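You operate a simulated robot arm through the tools that you are given. There is no shell and no other tool. Be economical: measure what you need, move in short steps, check, and stop when the job is done.

Carry out the task below with a simulated two-armed robot. There is one attempt and no reset: what you move stays moved.

JOB
Empty the little teal-banded sack into the green hopper and split it.
Fine: open its mouth, stand the sack back, run the hopper empty into both trays, lever up again.

The check looks at the end state, three seconds after you hand in, the way a careful person would. Anything else that was tipped, shoved, dropped, spilled or broken makes it a failure.

ROBOT AND FRAMES
Two 6-joint arms with two-finger parallel grippers on one trunk, on a base that drives. Base frame: it is fixed to the floor where the robot stands at the start and does not move with it; the origin is under the middle of the robot, x ahead of it, y to its left, z up; the surface under the hand at the start is at about z = 0.85. Lengths are in m, angles in degrees, forces in N, time in s.
The left shoulder is at the start at [0.05, 0.17, 1.11], the right one opposite. Each reaches about 1.092 m from its shoulder. Places, roughly: green hopper [0.7, -0.1, 1]; green hopper lever [0.6, -0.1, 1]; sample table [0.9, 0, 0.8]. Payload 1.57 kg a hand.
Tool frame (each hand has its own): the origin (TCP) lies between the finger pads and is the grasp point; the fingertips stand 0.03 m ahead of it; z points along the fingers, y is the line along which they close. The gripper opens to 0.08 m. The fingers are 0.017 m wide and 0.012 m thick; the gripper's body (0.04 by 0.082 m) begins 0.08 m behind the TCP.
Orientation is that of the tool frame in the base frame, as a unit quaternion [w, x, y, z]. With the fingers straight down and closing along the base's y, the tool's x points along the base's -x, its y along +y and its z along -z.

CONTROLS
- The arms move only by the tool move_arm. It takes "left_increments", "right_increments" or both (then of equal length, played together; a hand with none holds still); each is a list of rows, each a list of 7 numbers: the shift along the tool's x, y, z in units of 100 mm (1.0 is 100 mm), then the turn, a rotation vector about the tool's x, y, z in units of 120 degrees (1.0 is 120 degrees), then the gripper command, from -1 (shut) to 1 (fully open), values between in proportion. In form: [[x, y, z, rx, ry, rz, claw], ...]. A call has 1 to 8 rows; each row is the pose to reach, as a shift and turn from the pose commanded when the call began, along the tool's axes at that moment. A call with a number of a shift or a turn outside -1 to 1 is refused whole. Each row takes 0.2 s and may step no farther than 0.05 m and 8.6 degrees from the row before; otherwise, or with a gripper value out of range, the whole call is refused. Where a pose cannot be reached the arm comes as near as it can. A force on the tool above 60 N (or 10 N above the force at the start of the call, whichever is more), or a blocked arm, ends the call early, and 0.2 s more pass. Each finger travels about 0.045 m/s and halts on what it meets, pressing with about 26 N; the grip force reading is that of the motor and also rises with nothing between the fingers. The clock runs only during rows and for 0.2 s after the last one: add rows that repeat a pose to give the fingers time. The reply holds the time, the measured pose of the TCP, the force on the tool along the base axes, the opening and the grip force, in the units named above and with some noise, with the torque about the TCP (base axes, N m) and any sound that the robot's microphone picked up, and new pictures: "show" is both (left out), scene, wrist or none (wrist: the cameras of the hands that moved).
- Cameras (640 x 400 px; columns grow to the right, rows downward): "scene" is now at [0.0464, -0.0091, 1.6954]; the picture's right is [-0.05, -1.00, 0.00], its down [-0.71, 0.04, -0.70] and it looks along [0.70, -0.04, -0.72] (base axes); focal length 287 px, centre (320, 200). "left" rides on the left gripper at [0.072, 0.007, -0.122] in its tool frame; the picture's right is [-0.09, 1.00, 0.00], its down [-0.84, -0.08, -0.54] and it looks along [-0.54, -0.05, 0.84] (tool axes); focal length 238 px, centre (320, 200). "right" rides on the right gripper at [0.072, -0.007, -0.122] in its tool frame; the picture's right is [0.09, 1.00, 0.00], its down [-0.84, 0.08, -0.54] and it looks along [-0.54, 0.05, 0.84] (tool axes); focal length 238 px, centre (320, 200). There is no depth. A picture from a camera that has moved, and an enlarged one, comes with that camera's place and axes in the base frame and with its lens. The place of the scene camera against the robot may be out by one fixed shift of up to 0.018 m in any direction.
- lift_body(by): slides the trunk up (or, below 0, down) by that many m; the arms and the scene camera ride with it, the base frame stays. It gives what a move gives, with no picture.
- steer(legs): drives the robot by 1 to 6 legs, each [ahead, left, turn to the left] in m, m and degrees, along the robot's own axes; the way and the turn of a leg run together, so that a leg with both is an arc; at most 1.5 m and 180 degrees a leg. The arms and the cameras ride along, it lands a little off, and it stops where it bumps. It gives what a move gives, and a new picture of the scene camera.
- head_to(pan, tilt): turns the head with the scene camera to pan (to the left, within 86 degrees either way) and tilt (down, from -29 to 69), counted from straight ahead of the robot. It gives what a move gives, and a new picture of the scene camera.
- enlarge(camera, box): a new picture of the part [left, top, right, bottom] of that camera's present view, enlarged. No time passes.
- finish_job(): hands the job in; it is judged then, once.

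Work in short steps. Places have to be worked out from the pictures, the camera data and where the tool is seen: move nearer, look again, correct. Check each grasp and each placing, and mend what went wrong. You have 120 turns and 260 pictures in all, those below and enlarged ones among them. Open the grippers and draw the arms clear of the work before you hand the job in, unless the task says otherwise; then end with one line.

The tools are called as a command line: name --argument value ..., lists and objects as JSON in quotes. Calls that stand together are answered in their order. move_arm: Moves the arms, as the interface text tells. Its arguments: {"type":"object","properties":{"left_increments":{"type":"array","items":{"type":"array","items":{"type":"number"}}},"right_increments":{"type":"array","items":{"type":"array","items":{"type":"number"}}},"show":{"type":"string","enum":["both","scene","wrist","none"]}},"required":[]} The other tools are called the same way: lift_body (by) slides the trunk up or down; steer (legs) drives the base; head_to (pan, tilt) turns the head that bears the scene camera; enlarge (camera, box) takes an enlarged picture of a part of a camera's view; finish_job () hands the job in.

At the start:

```text
t: 0.0
left_tcp_pos: [0.4303, 0.0604, 1.0025]
left_ee_rot: [-0.021, 0.165, 0.985, 0.053]
left_force: [-0.1, 0.5, 0.7]
left_torque: [0.02, -0.01, 0.02]
left_opening: 0.08
left_finger_force: 0.0
right_tcp_pos: [0.5372, -0.1809, 0.9998]
right_ee_rot: [0.001, 0.001, 1.0, 0.0]
right_force: [-0.4, 0.1, 1.2]
right_torque: [0.02, 0.01, -0.01]
right_opening: 0.0799
right_finger_force: 0.0
trunk travel left (down, up): [-0.725, 0.245]
robot x, y, heading: [-0.004, 0.0005, -0.3]
head pan, tilt: [-3.1, 45.7]
```

scene: 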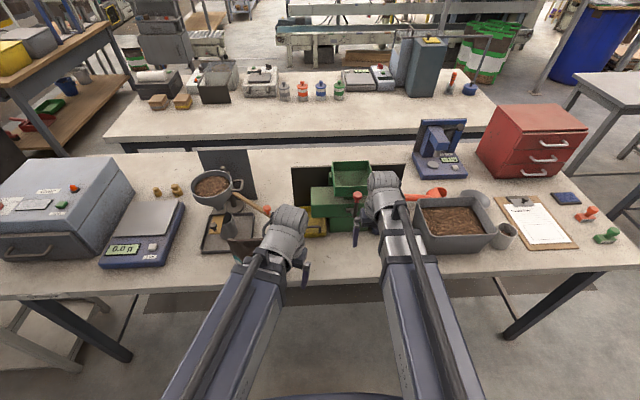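
right: 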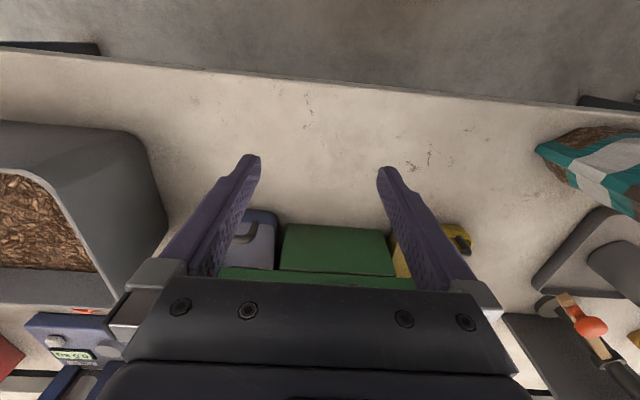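
left: 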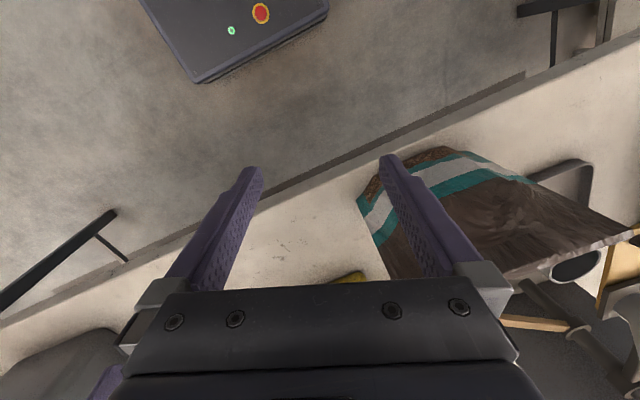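

The arms hide the middle of the bench, so I enlarge the hopper area and the sack area first.

enlarge --camera "scene" --box '[180, 130, 440, 290]'

enlarge --camera "left" --box '[320, 120, 640, 320]'

```text
2.46 times, centred on (310, 210) of scene
camera zoom: at [0.0464, -0.0091, 1.6954], right [-0.05, -1.0, 0.0], down [-0.71, 0.04, -0.7], along [0.7, -0.04, -0.72], focal length 706 px, centre (345, 175)
```

zoom: 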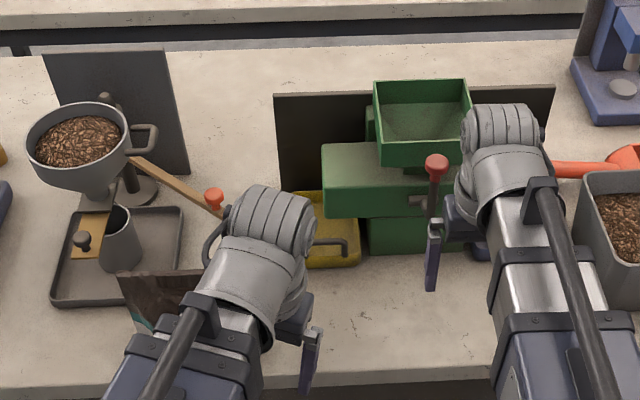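

```text
2.00 times, centred on (480, 220) of left
camera zoom: at [0.3675, 0.0758, 1.129], right [0.41, 0.91, 0.09], down [0.78, -0.4, 0.48], along [0.47, -0.13, -0.87], focal length 477 px, centre (0, 160)
```

zoom: 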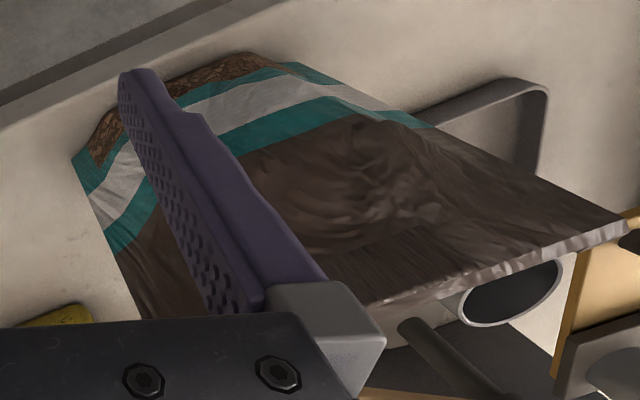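

The sack stands under the left hand and the hopper unit is left of the right hand. I draw both arms up and back for a clear view.

move_arm --left_increments '[[0, 0, -0.45, 0, 0, 0, 1], [0, 0, -0.9, 0, 0, 0, 1], [0.4, 0.2, -1, 0, 0, 0, 1], [0.7, 0.5, -1, 0, 0, 0, 1], [0.9, 0.8, -1, 0, 0, 0, 1]]' --right_increments '[[0, 0, -0.45, 0, 0, 0, 1], [0, 0, -0.9, 0, 0, 0, 1], [0.4, -0.2, -1, 0, 0, 0, 1], [0.7, -0.5, -1, 0, 0, 0, 1], [0.9, -0.8, -1, 0, 0, 0, 1]]' --show "both"

```text
t: 1.2
left_tcp_pos: [0.4487, 0.1391, 1.0013]
left_ee_rot: [-0.023, 0.165, 0.985, 0.052]
left_force: [0.4, -1.1, 0.3]
left_torque: [0.0, 0.01, 0.02]
left_opening: 0.08
left_finger_force: 0.1
left hand out of reach, approached as far as the arm can: row 1, 2, 3, 4, 5
right_tcp_pos: [0.4499, -0.2517, 1.0011]
right_ee_rot: [0.0, 0.0, 1.0, 0.001]
right_force: [-0.2, 0.1, 0.2]
right_torque: [-0.06, 0.04, 0.04]
right_opening: 0.08
right_finger_force: 0.0
right hand out of reach, approached as far as the arm can: row 1, 2, 3, 4, 5
trunk travel left (down, up): [-0.725, 0.245]
robot x, y, heading: [0.002, -0.0012, 0.0]
head pan, tilt: [-3.1, 45.7]
camera scene: at [0.0462, -0.0088, 1.6955], right [-0.05, -1.0, 0.0], down [-0.71, 0.04, -0.7], along [0.7, -0.04, -0.71], focal length 287 px, centre (320, 200)
camera right: at [0.3773, -0.2579, 1.1225], right [-0.09, 1.0, 0.0], down [0.84, 0.08, 0.54], along [0.54, 0.05, -0.84], focal length 238 px, centre (320, 200)
camera left: at [0.3859, 0.154, 1.1292], right [0.41, 0.91, 0.09], down [0.78, -0.4, 0.48], along [0.47, -0.13, -0.87], focal length 238 px, centre (320, 200)
```

scene: 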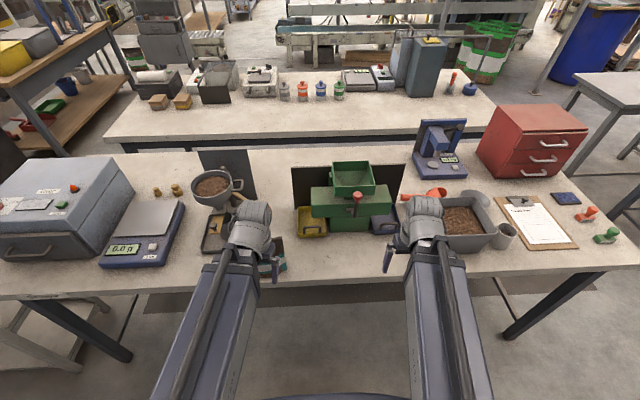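
right: 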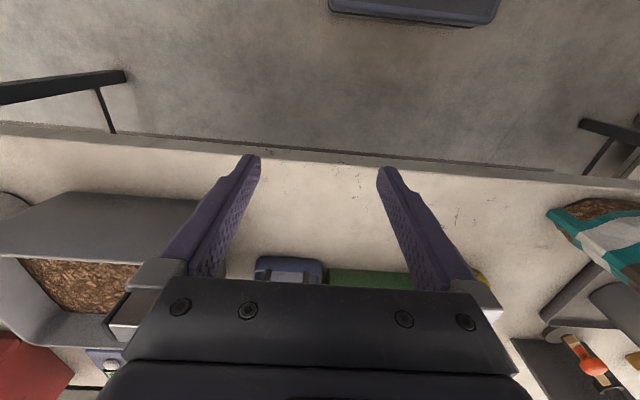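
left: 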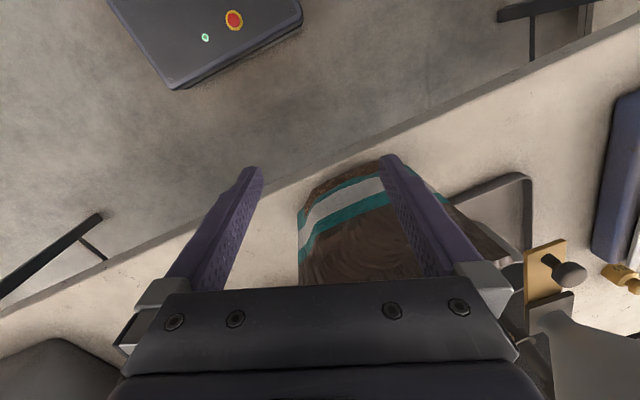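

The hands cannot go higher with this trunk height, so I raise the trunk.

lift_body --by 0.2

head_to --pan 0 --tilt 55

enlarge --camera "scene" --box '[180, 100, 440, 262]'

enlarge --camera "left" --box '[0, 0, 640, 400]'

enlarge --camera "right" --box '[0, 0, 640, 400]'

```text
t: 3.4
left_tcp_pos: [0.4483, 0.1379, 1.2004]
left_ee_rot: [-0.023, 0.165, 0.985, 0.052]
left_force: [-0.3, -0.1, 0.4]
left_torque: [0.03, 0.0, 0.0]
left_opening: 0.0801
left_finger_force: 0.0
right_tcp_pos: [0.451, -0.2525, 1.2003]
right_ee_rot: [0.001, -0.001, 1.0, 0.001]
right_force: [-0.6, 0.0, -0.3]
right_torque: [0.0, -0.03, 0.0]
right_opening: 0.0798
right_finger_force: 0.0
trunk travel left (down, up): [-0.925, 0.045]
robot x, y, heading: [-0.0006, -0.0008, -0.1]
head pan, tilt: [-3.1, 45.7]
```

```text
t: 4.1
left_tcp_pos: [0.4479, 0.1385, 1.2013]
left_ee_rot: [-0.023, 0.165, 0.985, 0.052]
left_force: [0.1, 0.1, 0.0]
left_torque: [0.05, 0.01, 0.0]
left_opening: 0.08
left_finger_force: 0.1
right_tcp_pos: [0.4508, -0.2524, 1.2009]
right_ee_rot: [0.0, 0.0, 1.0, 0.001]
right_force: [1.3, 0.4, -0.2]
right_torque: [0.02, 0.03, 0.01]
right_opening: 0.0801
right_finger_force: 0.1
trunk travel left (down, up): [-0.925, 0.045]
robot x, y, heading: [-0.0011, 0.0024, 0.0]
head pan, tilt: [0.0, 55.0]
camera scene: at [0.0378, -0.0048, 1.883], right [0.0, -1.0, 0.0], down [-0.82, 0.0, -0.57], along [0.57, 0.0, -0.82], focal length 287 px, centre (320, 200)
```

scene: 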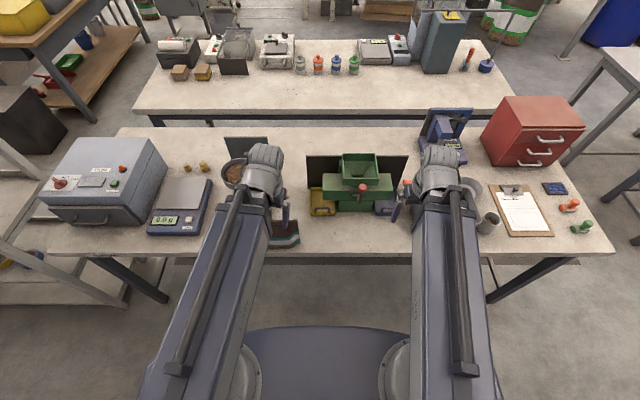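

```text
2.46 times, centred on (310, 181) of scene
camera zoom: at [0.0378, -0.0048, 1.883], right [0.0, -1.0, 0.0], down [-0.82, 0.0, -0.57], along [0.57, 0.0, -0.82], focal length 706 px, centre (345, 247)
```

zoom: 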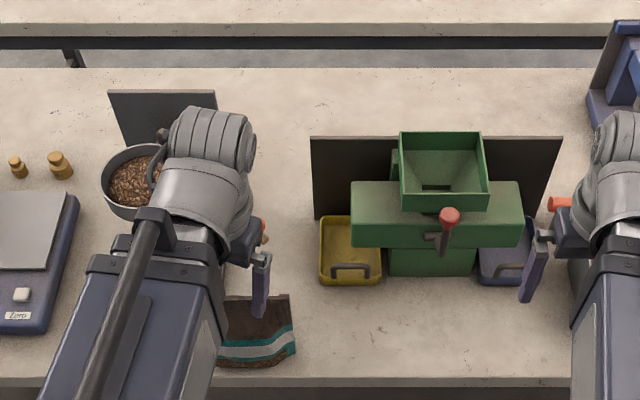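

```text
1.00 times, centred on (320, 200) of left (not enlarged: the box is as wide or as high as the picture)
camera zoom: at [0.386, 0.1535, 1.3292], right [0.41, 0.91, 0.09], down [0.78, -0.4, 0.48], along [0.47, -0.13, -0.87], focal length 238 px, centre (320, 200)
```

zoom: 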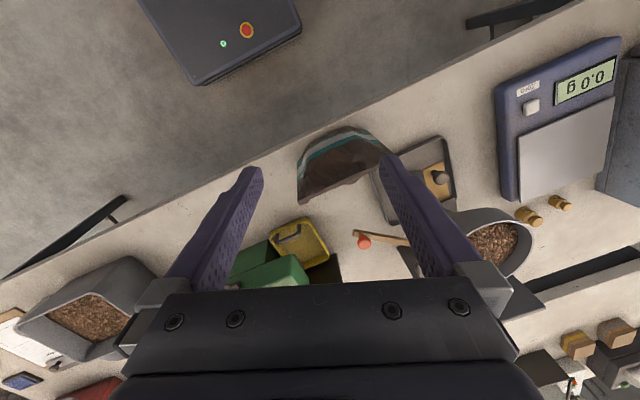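

```text
1.00 times, centred on (320, 200) of right (not enlarged: the box is as wide or as high as the picture)
camera zoom: at [0.3777, -0.2579, 1.3224], right [-0.09, 1.0, 0.0], down [0.84, 0.08, 0.54], along [0.54, 0.05, -0.84], focal length 238 px, centre (320, 200)
```

zoom: 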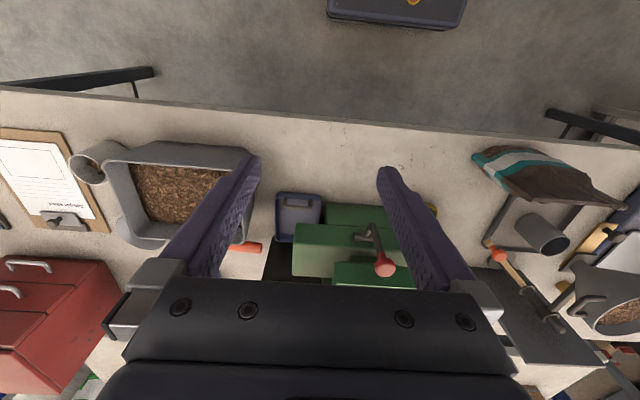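

I zoom both wrist views on the sack to understand its shape and height.

enlarge --camera "left" --box '[260, 100, 460, 225]'

enlarge --camera "right" --box '[440, 120, 640, 245]'

enlarge --camera "right" --box '[220, 170, 460, 320]'

```text
3.20 times, centred on (360, 162) of left
camera zoom: at [0.386, 0.1535, 1.3292], right [0.41, 0.91, 0.09], down [0.78, -0.4, 0.48], along [0.47, -0.13, -0.87], focal length 763 px, centre (192, 320)
```

zoom: 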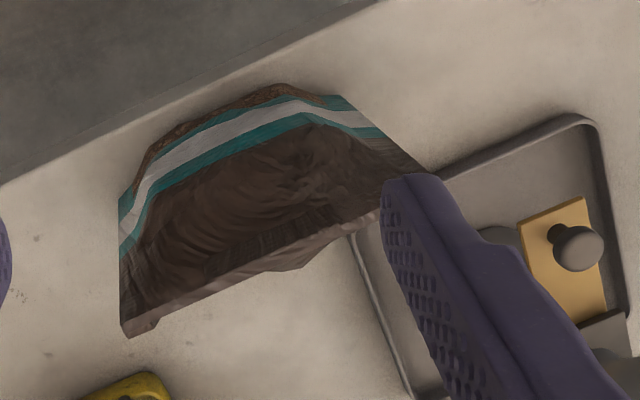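

```text
3.20 times, centred on (540, 182) of right
camera zoom: at [0.3777, -0.2579, 1.3224], right [-0.09, 1.0, 0.0], down [0.84, 0.08, 0.54], along [0.54, 0.05, -0.84], focal length 763 px, centre (-384, 256)
```

zoom: 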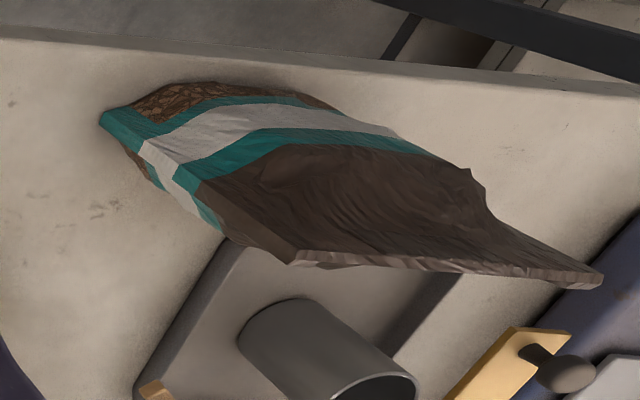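

```text
2.67 times, centred on (340, 245) of right
camera zoom: at [0.3777, -0.2579, 1.3224], right [-0.09, 1.0, 0.0], down [0.84, 0.08, 0.54], along [0.54, 0.05, -0.84], focal length 636 px, centre (267, 80)
```

zoom: 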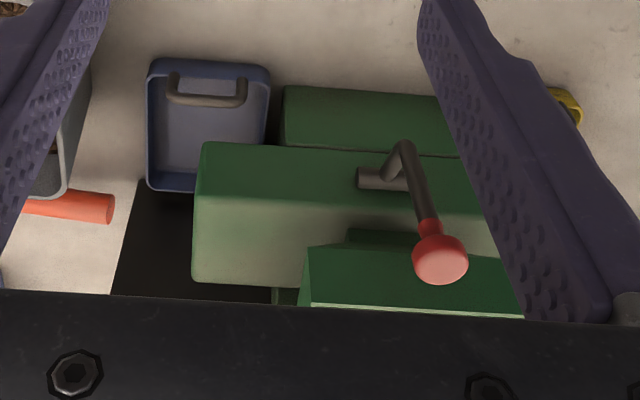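

The sack stands upright; its flat top edge runs along y from about (0.544, 0.075, 1.02) to (0.541, 0.23, 1.02). I square up the left hand and lower it in front of the sack for a close look at the mouth.

move_arm --left_increments '[[0, 0, 0, 0.0125, -0.0055, -0.0395, 1], [0, 0, 0, 0.025, -0.011, -0.079, 1], [0, 0, 0, 0.0375, -0.0165, -0.1185, 1], [0, 0, 0, 0.05, -0.022, -0.158, 1]]' --show "wrist"

```text
t: 5.1
left_tcp_pos: [0.4567, 0.1358, 1.1994]
left_ee_rot: [0.0, 0.0, 1.0, 0.0]
left_force: [-0.3, 0.3, 0.0]
left_torque: [0.0, 0.0, -0.01]
left_opening: 0.0802
left_finger_force: 0.1
left hand out of reach, approached as far as the arm can: row 2, 3, 4
right_tcp_pos: [0.4495, -0.251, 1.2]
right_ee_rot: [0.0, -0.001, 1.0, 0.0]
right_force: [-0.1, -0.1, -0.2]
right_torque: [0.0, -0.03, 0.0]
right_opening: 0.0802
right_finger_force: 0.1
trunk travel left (down, up): [-0.925, 0.045]
robot x, y, heading: [-0.0021, -0.0039, -0.1]
head pan, tilt: [0.0, 55.0]
camera left: at [0.385, 0.1436, 1.3236], right [0.09, 1.0, 0.0], down [0.84, -0.08, 0.54], along [0.54, -0.05, -0.84], focal length 238 px, centre (320, 200)
```

left: 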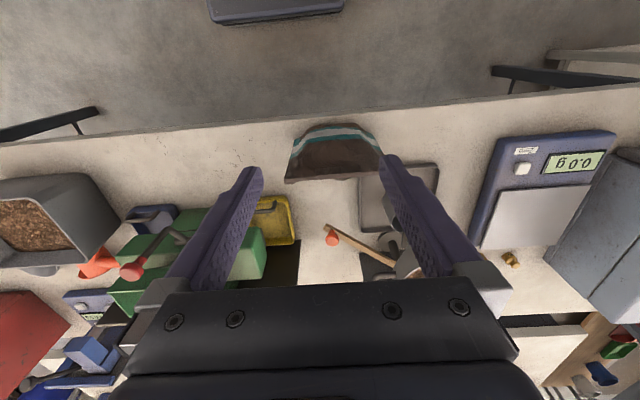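

Now lower the left hand 0.08 for a closer look.

move_arm --left_increments '[[0.0, 0.2, 0.4, 0, 0, 0, 1], [0.0, 0.3, 0.8, 0, 0, 0, 1]]' --show "none"

enlarge --camera "left" --box '[220, 90, 420, 215]'

```text
t: 5.7
left_tcp_pos: [0.4591, 0.1654, 1.2002]
left_ee_rot: [0.001, 0.0, 1.0, -0.001]
left_force: [-0.1, 0.4, 0.1]
left_torque: [0.05, 0.01, 0.0]
left_opening: 0.0802
left_finger_force: 0.1
left hand out of reach, approached as far as the arm can: row 1, 2
right_tcp_pos: [0.4486, -0.2522, 1.1994]
right_ee_rot: [0.0, 0.0, 1.0, 0.001]
right_force: [0.4, 0.6, 0.2]
right_torque: [-0.01, -0.04, -0.02]
right_opening: 0.0803
right_finger_force: 0.0
trunk travel left (down, up): [-0.925, 0.045]
robot x, y, heading: [-0.0014, 0.0014, -0.2]
head pan, tilt: [0.0, 55.0]
```

```text
3.20 times, centred on (320, 152) of left
camera zoom: at [0.3874, 0.1719, 1.3235], right [0.09, 1.0, 0.0], down [0.84, -0.08, 0.54], along [0.54, -0.05, -0.84], focal length 763 px, centre (320, 352)
```

zoom: 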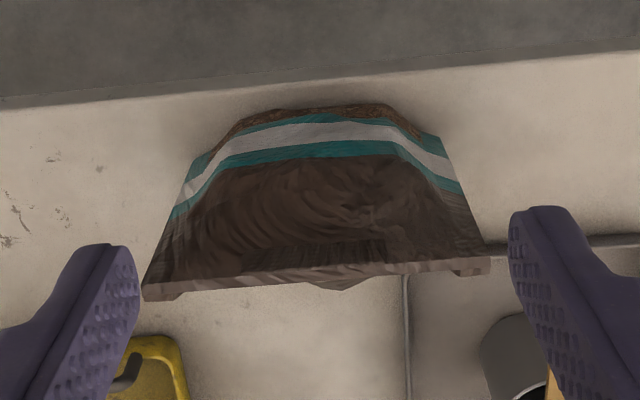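

The command was stored beyond reach, so I continue downward to reel it back in.

move_arm --left_increments '[[-0.2, 0, 0.45, 0, 0, 0, 1], [-0.4, 0, 0.9, 0, 0, 0, 1]]' --show "none"

enlarge --camera "left" --box '[160, 80, 480, 280]'

```text
t: 6.3
left_tcp_pos: [0.4971, 0.1649, 1.2002]
left_ee_rot: [0.0, 0.0, 1.0, -0.001]
left_force: [0.0, 0.0, 0.1]
left_torque: [-0.01, -0.02, 0.01]
left_opening: 0.0799
left_finger_force: 0.0
left hand out of reach, approached as far as the arm can: row 1, 2
right_tcp_pos: [0.4507, -0.2515, 1.2]
right_ee_rot: [0.0, 0.0, 1.0, 0.0]
right_force: [-0.4, -0.6, -1.0]
right_torque: [0.01, 0.03, 0.03]
right_opening: 0.08
right_finger_force: 0.0
trunk travel left (down, up): [-0.925, 0.045]
robot x, y, heading: [-0.0034, -0.0017, -0.0]
head pan, tilt: [0.0, 55.0]
```

```text
2.00 times, centred on (320, 180) of left
camera zoom: at [0.4256, 0.1724, 1.3234], right [0.09, 1.0, 0.0], down [0.84, -0.08, 0.54], along [0.54, -0.05, -0.84], focal length 477 px, centre (320, 240)
```

zoom: 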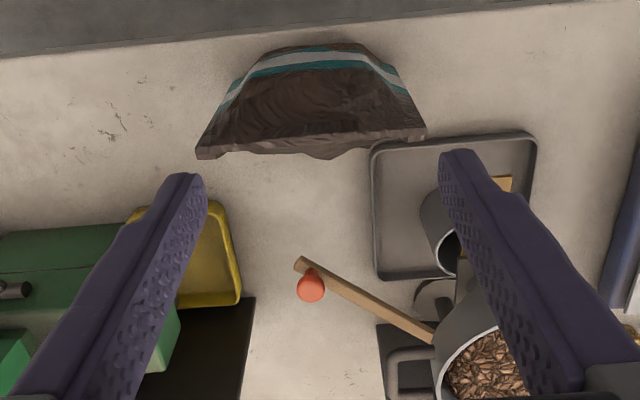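

The height did not change although x did; I test a plain downward step.

move_arm --left_increments '[[0, 0, 0.4, 0, 0, 0, 1], [0, 0, 0.8, 0, 0, 0, 1]]' --right_increments '[[0, 0, 0.4, 0, 0, 0, 1], [0, 0, 0.8, 0, 0, 0, 1]]' --show "none"

```text
t: 6.9
left_tcp_pos: [0.4968, 0.1654, 1.1988]
left_ee_rot: [0.0, 0.0, 1.0, 0.0]
left_force: [0.2, -0.7, 0.9]
left_torque: [0.01, -0.01, 0.01]
left_opening: 0.0801
left_finger_force: 0.0
left hand out of reach, approached as far as the arm can: row 1, 2
right_tcp_pos: [0.4501, -0.2517, 1.2]
right_ee_rot: [0.0, 0.0, 1.0, 0.0]
right_force: [0.0, 0.5, -0.6]
right_torque: [0.0, 0.01, 0.03]
right_opening: 0.0799
right_finger_force: 0.1
right hand out of reach, approached as far as the arm can: row 1, 2
trunk travel left (down, up): [-0.925, 0.045]
robot x, y, heading: [0.0049, 0.0027, 0.1]
head pan, tilt: [0.0, 55.0]
```

Testing whether the vertical axis is really locked, on the right hand.

move_arm --right_increments '[[0, 0, 0.4, 0, 0, 0, 1], [0, 0, 0.8, 0, 0, 0, 1]]' --left_increments '[[0, 0, -0.4, 0, 0, 0, 1], [0, 0, -0.8, 0, 0, 0, 1]]' --show "none"

```text
t: 7.5
left_tcp_pos: [0.4968, 0.1648, 1.1986]
left_ee_rot: [0.001, 0.0, 1.0, -0.002]
left_force: [0.8, -0.1, -1.3]
left_torque: [0.02, -0.03, 0.01]
left_opening: 0.0799
left_finger_force: 0.0
left hand out of reach, approached as far as the arm can: row 1, 2
right_tcp_pos: [0.4497, -0.2521, 1.2]
right_ee_rot: [-0.001, 0.0, 1.0, 0.002]
right_force: [-0.3, -0.5, 0.1]
right_torque: [-0.01, -0.02, 0.0]
right_opening: 0.08
right_finger_force: 0.0
right hand out of reach, approached as far as the arm can: row 1, 2
trunk travel left (down, up): [-0.925, 0.045]
robot x, y, heading: [-0.0014, -0.002, 0.0]
head pan, tilt: [0.0, 55.0]
```

Hand height evidently comes only from the trunk. I bring the commanded heights back in line and move the left arm aside and the right arm toward the sack for viewing.

move_arm --left_increments '[[0.2, 0.4, -0.35, 0, 0, 0, 1], [0.3, 0.8, -0.7, 0, 0, 0, 1]]' --right_increments '[[0, 0.4, -0.3, 0, 0, 0, 1], [0, 0.8, -0.6, 0, 0, 0, 1]]' --show "none"

move_arm --left_increments '[[0, 0.45, 0, 0, 0, 0, 1], [0, 0.9, 0, 0, 0, 0, 1]]' --right_increments '[[0, 0.4, 0, 0, 0, 0, 1], [0, 0.8, 0, 0, 0, 0, 1]]' --show "scene"

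enlarge --camera "scene" --box '[200, 130, 440, 280]'

enlarge --camera "right" --box '[220, 80, 540, 280]'

```text
refused: row 1 steps farther than a row can; nothing moved
```

```text
t: 8.1
left_tcp_pos: [0.4955, 0.2561, 1.1989]
left_ee_rot: [0.001, 0.002, 1.0, 0.0]
left_force: [-0.3, 0.1, 0.6]
left_torque: [0.0, 0.0, -0.01]
left_opening: 0.0799
left_finger_force: 0.0
right_tcp_pos: [0.4571, -0.1702, 1.2026]
right_ee_rot: [-0.001, 0.0, 1.0, 0.0]
right_force: [0.2, 0.1, -0.2]
right_torque: [0.01, -0.02, -0.01]
right_opening: 0.08
right_finger_force: 0.2
right hand out of reach, approached as far as the arm can: row 1, 2
trunk travel left (down, up): [-0.925, 0.045]
robot x, y, heading: [0.0014, 0.0008, 0.1]
head pan, tilt: [0.0, 55.0]
camera scene: at [0.0377, -0.0037, 1.8829], right [0.0, -1.0, 0.0], down [-0.82, 0.0, -0.57], along [0.57, 0.0, -0.82], focal length 287 px, centre (320, 200)
```

scene: 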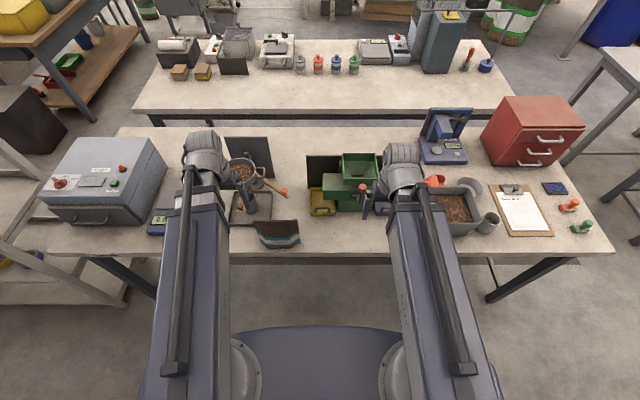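

```text
2.67 times, centred on (320, 205) of scene
camera zoom: at [0.0377, -0.0037, 1.8829], right [0.0, -1.0, 0.0], down [-0.82, 0.0, -0.57], along [0.57, 0.0, -0.82], focal length 765 px, centre (320, 187)
```

zoom: 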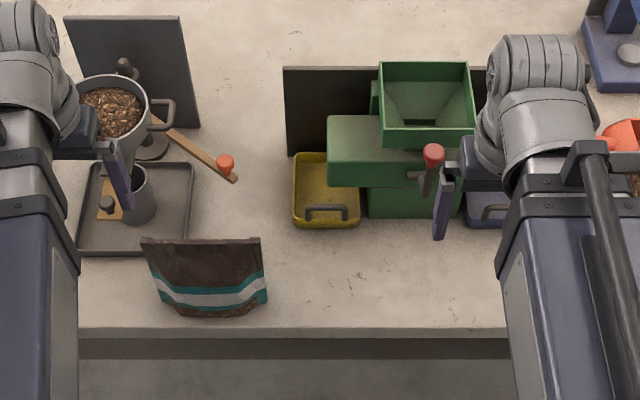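

```text
2.00 times, centred on (380, 180) of right
camera zoom: at [0.3858, -0.1769, 1.3226], right [-0.09, 1.0, 0.0], down [0.84, 0.08, 0.54], along [0.54, 0.05, -0.84], focal length 477 px, centre (200, 240)
```

zoom: 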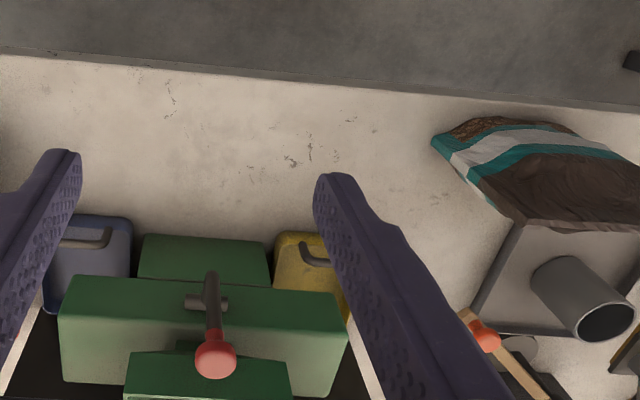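

Now the sack is in plain sight; I zoom on it and on the splitter.

enlarge --camera "scene" --box '[245, 210, 309, 250]'

enlarge --camera "scene" --box '[290, 140, 402, 225]'

```text
10.00 times, centred on (277, 230) of scene
camera zoom: at [0.0377, -0.0037, 1.8829], right [0.0, -1.0, 0.0], down [-0.82, 0.0, -0.57], along [0.57, 0.0, -0.82], focal length 2870 px, centre (750, -100)
```

zoom: 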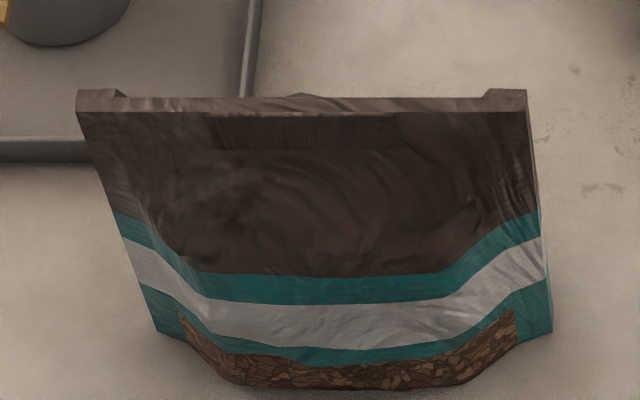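

```text
4.71 times, centred on (346, 182) of scene
camera zoom: at [0.0377, -0.0037, 1.8829], right [0.0, -1.0, 0.0], down [-0.82, 0.0, -0.57], along [0.57, 0.0, -0.82], focal length 1351 px, centre (198, 282)
```

zoom: 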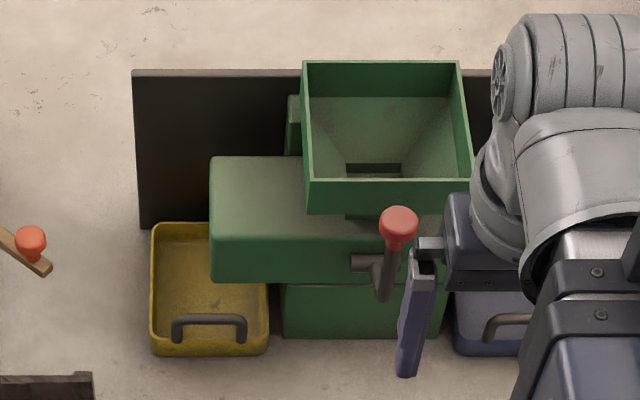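

The top is a folded strip with bent tabs at the ends, like a tin tie; the lever points up (gate shut). I now turn the left hand horizontal (pointing to −y, closing along x), half way first.

move_arm --left_increments '[[0, 0.1, 0, 0.0361, 0.0361, -0.0361, 1], [0, 0.2, 0, 0.0722, 0.0722, -0.0722, 1], [0, 0.3, 0, 0.1083, 0.1083, -0.1083, 1], [0, 0.4, 0, 0.1443, 0.1443, -0.1443, 1], [0, 0.5, 0, 0.1804, 0.1804, -0.1804, 1], [0, 0.6, 0, 0.2165, 0.2165, -0.2165, 1], [0, 0.7, 0, 0.2526, 0.2526, -0.2526, 1], [0, 0.8, 0, 0.2887, 0.2887, -0.2887, 1]]' --show "both"

```text
t: 9.4
left_tcp_pos: [0.502, 0.3032, 1.2314]
left_ee_rot: [-0.177, -0.201, 0.943, -0.198]
left_force: [3.4, -2.1, -7.2]
left_torque: [0.19, 0.45, -0.11]
left_opening: 0.0801
left_finger_force: 0.1
left hand out of reach, approached as far as the arm can: row 2, 3, 4, 5, 6
right_tcp_pos: [0.4583, -0.1729, 1.1993]
right_ee_rot: [0.0, 0.0, 1.0, 0.0]
right_force: [-0.5, -0.6, -0.2]
right_torque: [-0.02, -0.02, -0.01]
right_opening: 0.08
right_finger_force: 0.1
trunk travel left (down, up): [-0.925, 0.045]
robot x, y, heading: [-0.003, 0.0015, -0.1]
head pan, tilt: [0.0, 55.0]
stopped in row 6 (left hand): the force on the tool passed its limit at 94 N (the readings are from after the stop); the commanded pose is now the measured one
camera scene: at [0.0379, -0.005, 1.8829], right [0.0, -1.0, 0.0], down [-0.82, 0.0, -0.57], along [0.57, 0.0, -0.82], focal length 287 px, centre (320, 200)
camera left: at [0.4685, 0.3397, 1.3651], right [-0.37, 0.87, -0.34], down [0.89, 0.44, 0.14], along [0.27, -0.25, -0.93], focal length 238 px, centre (320, 200)
```

scene: 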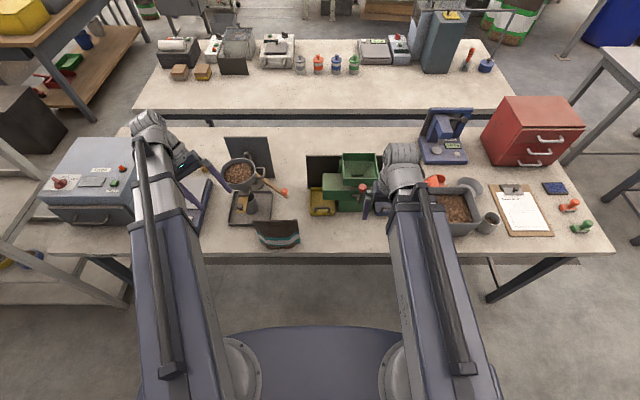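
left: 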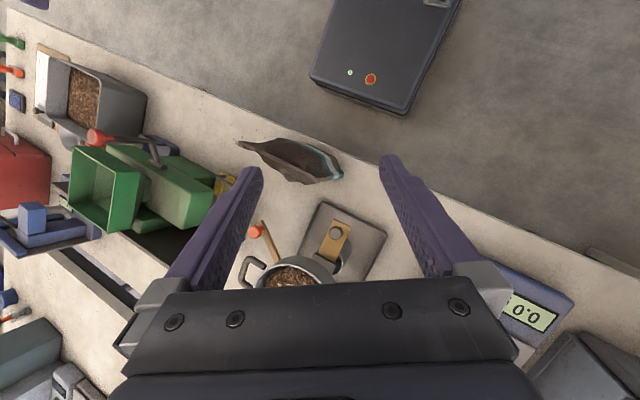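

The call stopped on a force spike though nothing visible was touched; the commanded pose is now the measured one. A small step along the fingers tests how the arm answers.

move_arm --left_increments '[[0, 0, 0.25, 0, 0, 0, 1], [0, 0, 0.5, 0, 0, 0, 1]]' --right_increments '[[-0.25, 0, 0, 0, 0, 0, 1], [-0.5, 0, 0, 0, 0, 0, 1]]' --show "none"

```text
t: 10.0
left_tcp_pos: [0.4919, 0.2814, 1.2313]
left_ee_rot: [-0.178, -0.202, 0.943, -0.197]
left_force: [-0.3, 4.0, -6.6]
left_torque: [-0.92, -0.33, -0.06]
left_opening: 0.08
left_finger_force: 0.0
left hand out of reach, approached as far as the arm can: row 1, 2
right_tcp_pos: [0.5095, -0.1722, 1.2]
right_ee_rot: [0.0, 0.001, 1.0, 0.001]
right_force: [-0.1, 0.2, 0.1]
right_torque: [0.02, -0.03, 0.0]
right_opening: 0.08
right_finger_force: 0.0
trunk travel left (down, up): [-0.925, 0.045]
robot x, y, heading: [-0.0014, 0.0059, -0.2]
head pan, tilt: [0.0, 55.0]
```

The height really depends on hand tilt (wrist about 0.22 above the TCP). I bring the left hand back to straight down, then will use a yaw-then-pitch path instead.

move_arm --left_increments '[[0, 0, 0, -0.032, -0.029, 0.033, 1], [0, 0, 0, -0.064, -0.058, 0.066, 1], [0, 0, 0, -0.096, -0.087, 0.099, 1], [0, 0, 0, -0.128, -0.115, 0.131, 1], [0, 0, 0, -0.16, -0.144, 0.164, 1], [0, 0, 0, -0.192, -0.173, 0.197, 1]]' --right_increments '[[-0.3, 0.2, 0, 0, 0, 0, 1], [-0.3, 0.2, 0, 0, 0, 0, 1], [-0.3, 0.2, 0, 0, 0, 0, 1], [-0.3, 0.2, 0, 0, 0, 0, 1], [-0.3, 0.2, 0, 0, 0, 0, 1], [-0.3, 0.2, 0, 0, 0, 0, 1]]' --show "none"

enlarge --camera "right" --box '[120, 80, 520, 330]'

```text
t: 11.4
left_tcp_pos: [0.4892, 0.2786, 1.1996]
left_ee_rot: [0.0, 0.002, 1.0, -0.001]
left_force: [-0.3, -0.2, 1.0]
left_torque: [0.02, 0.02, 0.0]
left_opening: 0.08
left_finger_force: 0.0
left hand out of reach, approached as far as the arm can: row 1, 2, 3, 4, 5, 6
right_tcp_pos: [0.5384, -0.1539, 1.1998]
right_ee_rot: [-0.001, 0.0, 1.0, 0.001]
right_force: [0.4, 0.6, 0.9]
right_torque: [0.0, 0.03, 0.05]
right_opening: 0.08
right_finger_force: 0.0
trunk travel left (down, up): [-0.925, 0.045]
robot x, y, heading: [-0.0007, -0.0022, 0.2]
head pan, tilt: [0.0, 55.0]
```

```text
1.60 times, centred on (320, 205) of right
camera zoom: at [0.467, -0.16, 1.3225], right [-0.09, 1.0, 0.0], down [0.84, 0.08, 0.54], along [0.54, 0.05, -0.84], focal length 381 px, centre (320, 192)
```

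zoom: 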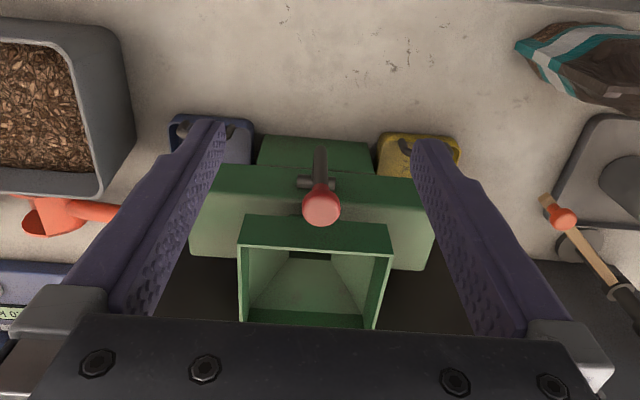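

Hopper rim measures about x 0.672–0.80, y −0.085…−0.208, z 1.095; lever knob near (0.61, −0.145, 1.12). Now yaw the left hand.

move_arm --left_increments '[[0, 0.1, 0, 0, 0, -0.07, 1], [0, 0.2, 0, 0, 0, -0.14, 1], [0, 0.3, 0, 0, 0, -0.21, 1], [0, 0.4, 0, 0, 0, -0.28, 1], [0, 0.5, 0, 0, 0, -0.35, 1], [0, 0.6, 0, 0, 0, -0.42, 1], [0, 0.7, 0, 0, 0, -0.49, 1], [0, 0.8, 0, 0, 0, -0.56, 1]]' --show "none"

move_arm --left_increments '[[0, 0, 0, 0, 0, -0.07, 1], [0, 0, 0, 0, 0, -0.14, 1], [0, 0, 0, 0, 0, -0.19, 1]]' --show "scene"

```text
t: 13.2
left_tcp_pos: [0.4898, 0.3616, 1.2009]
left_ee_rot: [0.0, -0.554, 0.832, 0.0]
left_force: [0.5, -0.5, -1.4]
left_torque: [0.03, 0.0, 0.07]
left_opening: 0.0802
left_finger_force: 0.1
right_tcp_pos: [0.5396, -0.1525, 1.2011]
right_ee_rot: [0.0, 0.001, 1.0, 0.0]
right_force: [0.3, -0.1, 0.1]
right_torque: [0.0, 0.0, 0.0]
right_opening: 0.0799
right_finger_force: 0.1
trunk travel left (down, up): [-0.925, 0.045]
robot x, y, heading: [0.0004, 0.0007, -0.2]
head pan, tilt: [0.0, 55.0]
```

```text
t: 14.0
left_tcp_pos: [0.4897, 0.3608, 1.2012]
left_ee_rot: [0.001, -0.707, 0.707, -0.001]
left_force: [0.5, -0.2, 0.4]
left_torque: [-0.01, 0.01, -0.02]
left_opening: 0.0802
left_finger_force: 0.1
right_tcp_pos: [0.5395, -0.1536, 1.2]
right_ee_rot: [0.0, 0.0, 1.0, 0.0]
right_force: [-0.5, -0.1, 0.0]
right_torque: [0.0, 0.03, -0.02]
right_opening: 0.0798
right_finger_force: 0.1
trunk travel left (down, up): [-0.925, 0.045]
robot x, y, heading: [0.0034, 0.0012, 0.0]
head pan, tilt: [0.0, 55.0]
camera scene: at [0.0378, -0.0048, 1.8829], right [0.0, -1.0, 0.0], down [-0.82, 0.0, -0.57], along [0.57, 0.0, -0.82], focal length 287 px, centre (320, 200)
```

scene: 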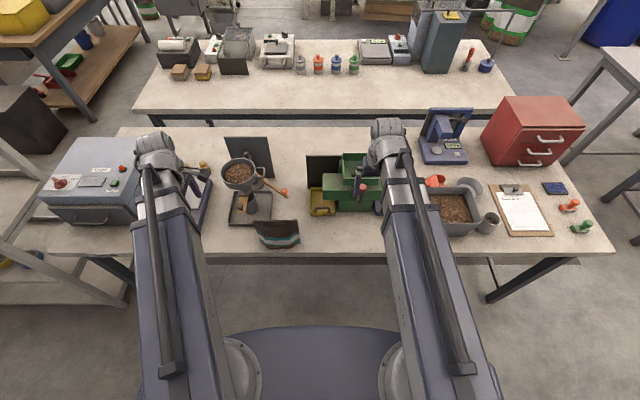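

Yaw is done. Now pitch the hand up toward horizontal, letting the TCP rise with it.

move_arm --left_increments '[[0.15, 0, -0.024, 0, 0.07, 0, 1], [0.3, 0, -0.095, 0, 0.14, 0, 1], [0.45, 0, -0.212, 0, 0.21, 0, 1], [0.6, 0, -0.372, 0, 0.28, 0, 1], [0.75, 0, -0.573, 0, 0.35, 0, 1], [0.9, 0, -0.808, 0, 0.42, 0, 1]]' --show "both"

```text
t: 15.4
left_tcp_pos: [0.4893, 0.2697, 1.2805]
left_ee_rot: [-0.302, -0.639, 0.64, -0.303]
left_force: [0.0, -1.2, 0.6]
left_torque: [-0.01, -0.03, -0.01]
left_opening: 0.0802
left_finger_force: 0.0
right_tcp_pos: [0.5385, -0.1534, 1.2]
right_ee_rot: [-0.001, 0.0, 1.0, 0.0]
right_force: [0.4, 0.1, 0.4]
right_torque: [-0.01, -0.01, 0.0]
right_opening: 0.0798
right_finger_force: 0.0
trunk travel left (down, up): [-0.925, 0.045]
robot x, y, heading: [-0.0031, 0.0005, 0.1]
head pan, tilt: [0.0, 55.0]
camera scene: at [0.0378, -0.0048, 1.8829], right [0.0, -1.0, 0.0], down [-0.82, 0.0, -0.57], along [0.57, 0.0, -0.82], focal length 287 px, centre (320, 200)
camera left: at [0.4829, 0.3182, 1.4149], right [-1.0, 0.06, -0.07], down [0.08, 0.95, -0.3], along [0.05, -0.31, -0.95], focal length 238 px, centre (320, 200)
```

scene: 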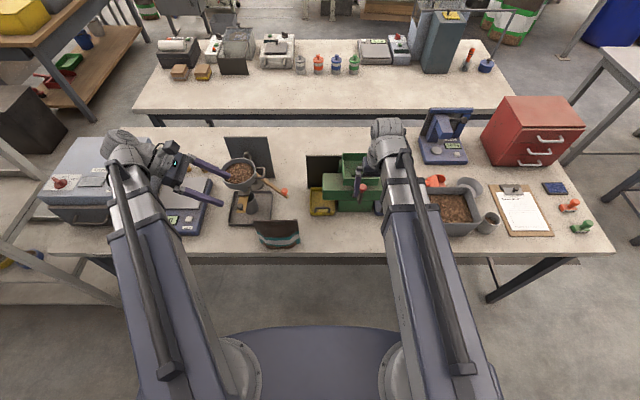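
left: 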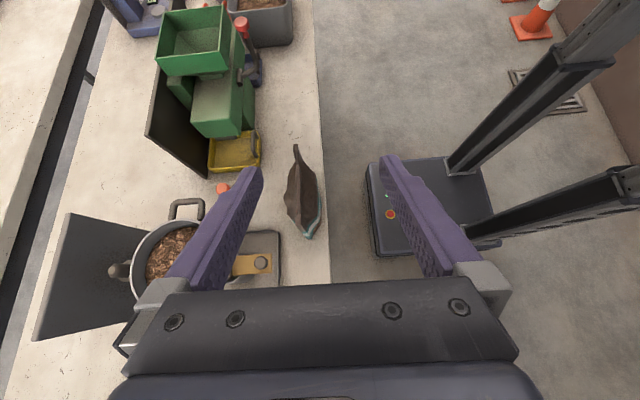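

That worked cleanly. I zoom on the sack seen end-on from the left.

enlarge --camera "left" --box '[250, 130, 378, 250]'

```text
3.33 times, centred on (314, 190) of left
camera zoom: at [0.4829, 0.3182, 1.4149], right [-1.0, 0.06, -0.07], down [0.08, 0.95, -0.3], along [0.05, -0.31, -0.95], focal length 794 px, centre (340, 233)
```

zoom: 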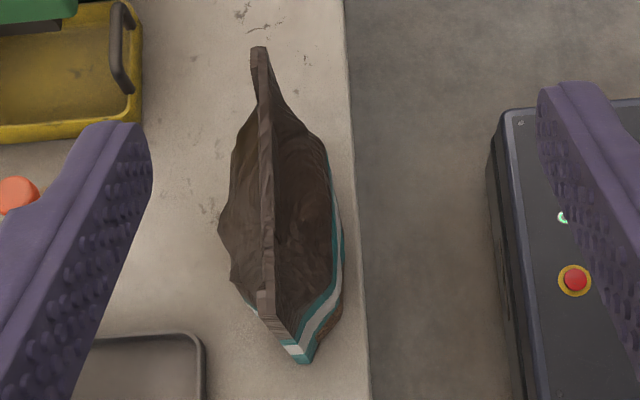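

I pull the right hand a bit back from the lever, then lower the trunk 0.2 for a close look at the mouth.

move_arm --right_increments '[[0.4, -0.1, 0, 0, 0, 0, 1], [0.7, -0.3, 0, 0, 0, 0, 1]]' --show "none"

lift_body --by -0.17

enlarge --camera "left" --box '[160, 60, 416, 220]'

enlarge --camera "right" --box '[220, 70, 640, 333]'

```text
t: 16.0
left_tcp_pos: [0.4899, 0.2705, 1.2803]
left_ee_rot: [-0.302, -0.639, 0.64, -0.301]
left_force: [-0.4, 0.5, 0.2]
left_torque: [-0.01, 0.02, 0.02]
left_opening: 0.0801
left_finger_force: 0.1
right_tcp_pos: [0.4665, -0.1829, 1.1998]
right_ee_rot: [0.0, 0.0, 1.0, 0.001]
right_force: [-0.6, -0.8, 0.6]
right_torque: [0.04, -0.02, 0.03]
right_opening: 0.08
right_finger_force: 0.1
trunk travel left (down, up): [-0.925, 0.045]
robot x, y, heading: [-0.0024, 0.0012, -0.1]
head pan, tilt: [0.0, 55.0]
```

```text
t: 17.9
left_tcp_pos: [0.4903, 0.2704, 1.1108]
left_ee_rot: [-0.301, -0.639, 0.641, -0.301]
left_force: [0.0, 0.1, -0.9]
left_torque: [-0.05, 0.01, -0.01]
left_opening: 0.0801
left_finger_force: 0.0
right_tcp_pos: [0.4668, -0.1824, 1.031]
right_ee_rot: [0.0, 0.0, 1.0, 0.0]
right_force: [0.2, 0.3, -0.8]
right_torque: [0.0, 0.01, -0.01]
right_opening: 0.0799
right_finger_force: 0.1
trunk travel left (down, up): [-0.755, 0.215]
robot x, y, heading: [-0.0019, 0.0025, 0.2]
head pan, tilt: [0.0, 55.0]
```

```text
2.50 times, centred on (288, 140) of left
camera zoom: at [0.4829, 0.3181, 1.2446], right [-1.0, 0.06, -0.07], down [0.08, 0.95, -0.3], along [0.05, -0.3, -0.95], focal length 596 px, centre (400, 350)
```

zoom: 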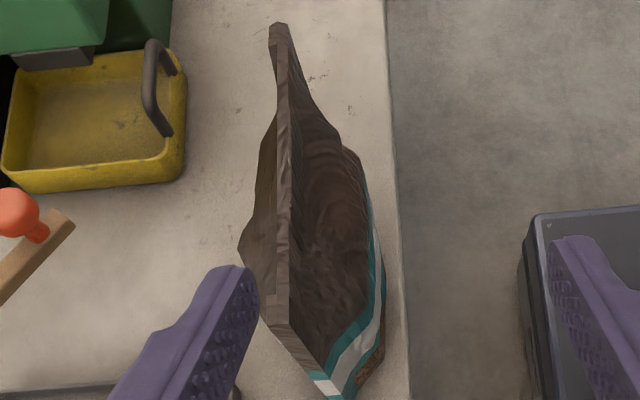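

```text
1.52 times, centred on (430, 202) of right
camera zoom: at [0.3946, -0.1885, 1.1526], right [-0.09, 1.0, 0.0], down [0.84, 0.08, 0.54], along [0.54, 0.05, -0.84], focal length 362 px, centre (153, 198)
```

zoom: 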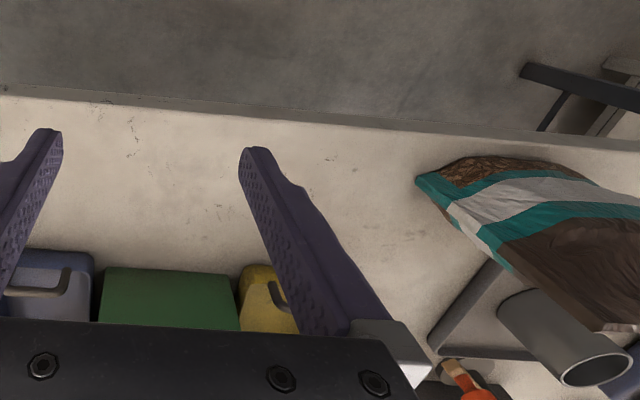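

I take sharper zooms of the mouth strip from both cameras.

enlarge --camera "left" --box '[255, 60, 305, 110]'

enlarge --camera "left" --box '[240, 140, 320, 230]'

enlarge --camera "right" --box '[560, 210, 640, 300]'

```text
8.00 times, centred on (280, 85) of left
camera zoom: at [0.4829, 0.3181, 1.2446], right [-1.0, 0.06, -0.07], down [0.08, 0.95, -0.3], along [0.05, -0.3, -0.95], focal length 1907 px, centre (640, 1120)
```

zoom: 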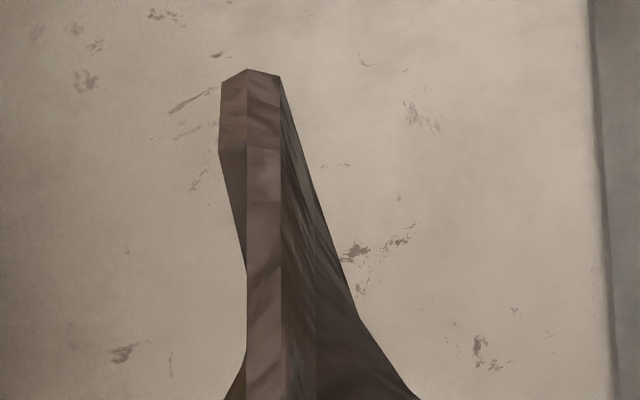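

```text
4.44 times, centred on (280, 185) of left
camera zoom: at [0.4829, 0.3181, 1.2446], right [-1.0, 0.06, -0.07], down [0.08, 0.95, -0.3], along [0.05, -0.3, -0.95], focal length 1059 px, centre (498, 267)
```

zoom: 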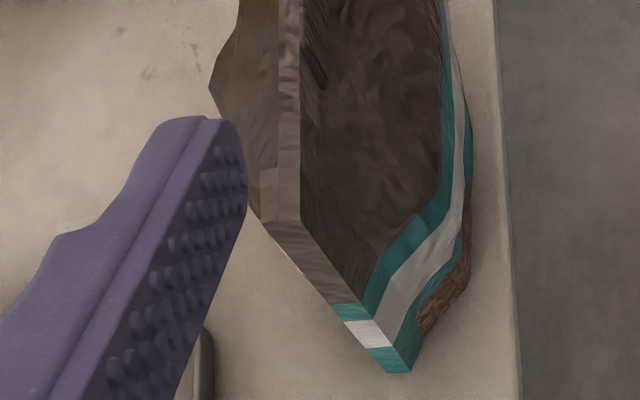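

```text
4.44 times, centred on (600, 255) of right
camera zoom: at [0.3946, -0.1885, 1.1526], right [-0.09, 1.0, 0.0], down [0.84, 0.08, 0.54], along [0.54, 0.05, -0.84], focal length 1059 px, centre (-924, -44)
```

zoom: 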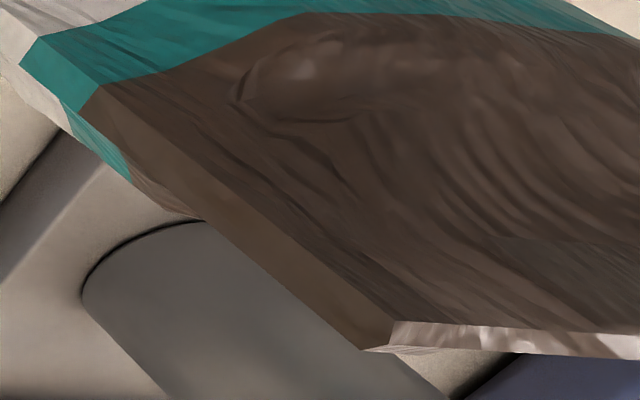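

To understand the closure I want to see its far side. I raise the trunk again, yaw the right hand by 90° (closing along x, needed for the strip anyway).

lift_body --by 0.17

move_arm --right_increments '[[-0.1, 0, 0, 0, 0, -0.07, 1], [-0.2, 0, 0, 0, 0, -0.14, 1], [-0.3, 0, 0, 0, 0, -0.21, 1], [-0.4, 0, 0, 0, 0, -0.28, 1], [-0.5, 0, 0, 0, 0, -0.35, 1], [-0.6, 0, 0, 0, 0, -0.42, 1], [-0.7, 0, 0, 0, 0, -0.49, 1], [-0.8, 0, 0, 0, 0, -0.56, 1]]' --show "none"

move_arm --right_increments '[[0, 0, 0, 0, 0, -0.07, 1], [0, 0, 0, 0, 0, -0.14, 1], [0, 0, 0, 0, 0, -0.19, 1]]' --show "none"

```text
t: 19.9
left_tcp_pos: [0.4899, 0.2701, 1.281]
left_ee_rot: [-0.301, -0.639, 0.64, -0.302]
left_force: [-0.1, -0.7, 0.5]
left_torque: [0.01, -0.02, 0.0]
left_opening: 0.0799
left_finger_force: 0.1
right_tcp_pos: [0.4663, -0.182, 1.1995]
right_ee_rot: [-0.001, 0.0, 1.0, 0.001]
right_force: [0.3, -0.1, 0.1]
right_torque: [0.03, 0.01, -0.01]
right_opening: 0.0801
right_finger_force: 0.0
trunk travel left (down, up): [-0.925, 0.045]
robot x, y, heading: [-0.0002, 0.0019, -0.0]
head pan, tilt: [0.0, 55.0]
```

```text
t: 21.7
left_tcp_pos: [0.4903, 0.2699, 1.2788]
left_ee_rot: [-0.302, -0.638, 0.641, -0.301]
left_force: [-0.5, 0.9, 0.4]
left_torque: [0.03, 0.03, -0.01]
left_opening: 0.0801
left_finger_force: 0.2
right_tcp_pos: [0.5469, -0.1821, 1.1994]
right_ee_rot: [0.0, -0.555, 0.832, 0.0]
right_force: [-0.2, 0.1, 0.2]
right_torque: [0.01, 0.03, -0.03]
right_opening: 0.0801
right_finger_force: 0.1
trunk travel left (down, up): [-0.925, 0.045]
robot x, y, heading: [0.003, 0.0004, 0.1]
head pan, tilt: [0.0, 55.0]
```

```text
t: 22.5
left_tcp_pos: [0.4897, 0.2707, 1.2811]
left_ee_rot: [-0.301, -0.639, 0.641, -0.301]
left_force: [0.0, 0.2, -0.6]
left_torque: [0.01, -0.01, 0.0]
left_opening: 0.0797
left_finger_force: 0.1
right_tcp_pos: [0.5455, -0.1829, 1.1997]
right_ee_rot: [0.0, 0.709, -0.706, 0.0]
right_force: [0.3, 0.7, 0.3]
right_torque: [0.02, 0.04, -0.03]
right_opening: 0.0797
right_finger_force: 0.0
trunk travel left (down, up): [-0.925, 0.045]
robot x, y, heading: [-0.0004, 0.002, 0.0]
head pan, tilt: [0.0, 55.0]
```

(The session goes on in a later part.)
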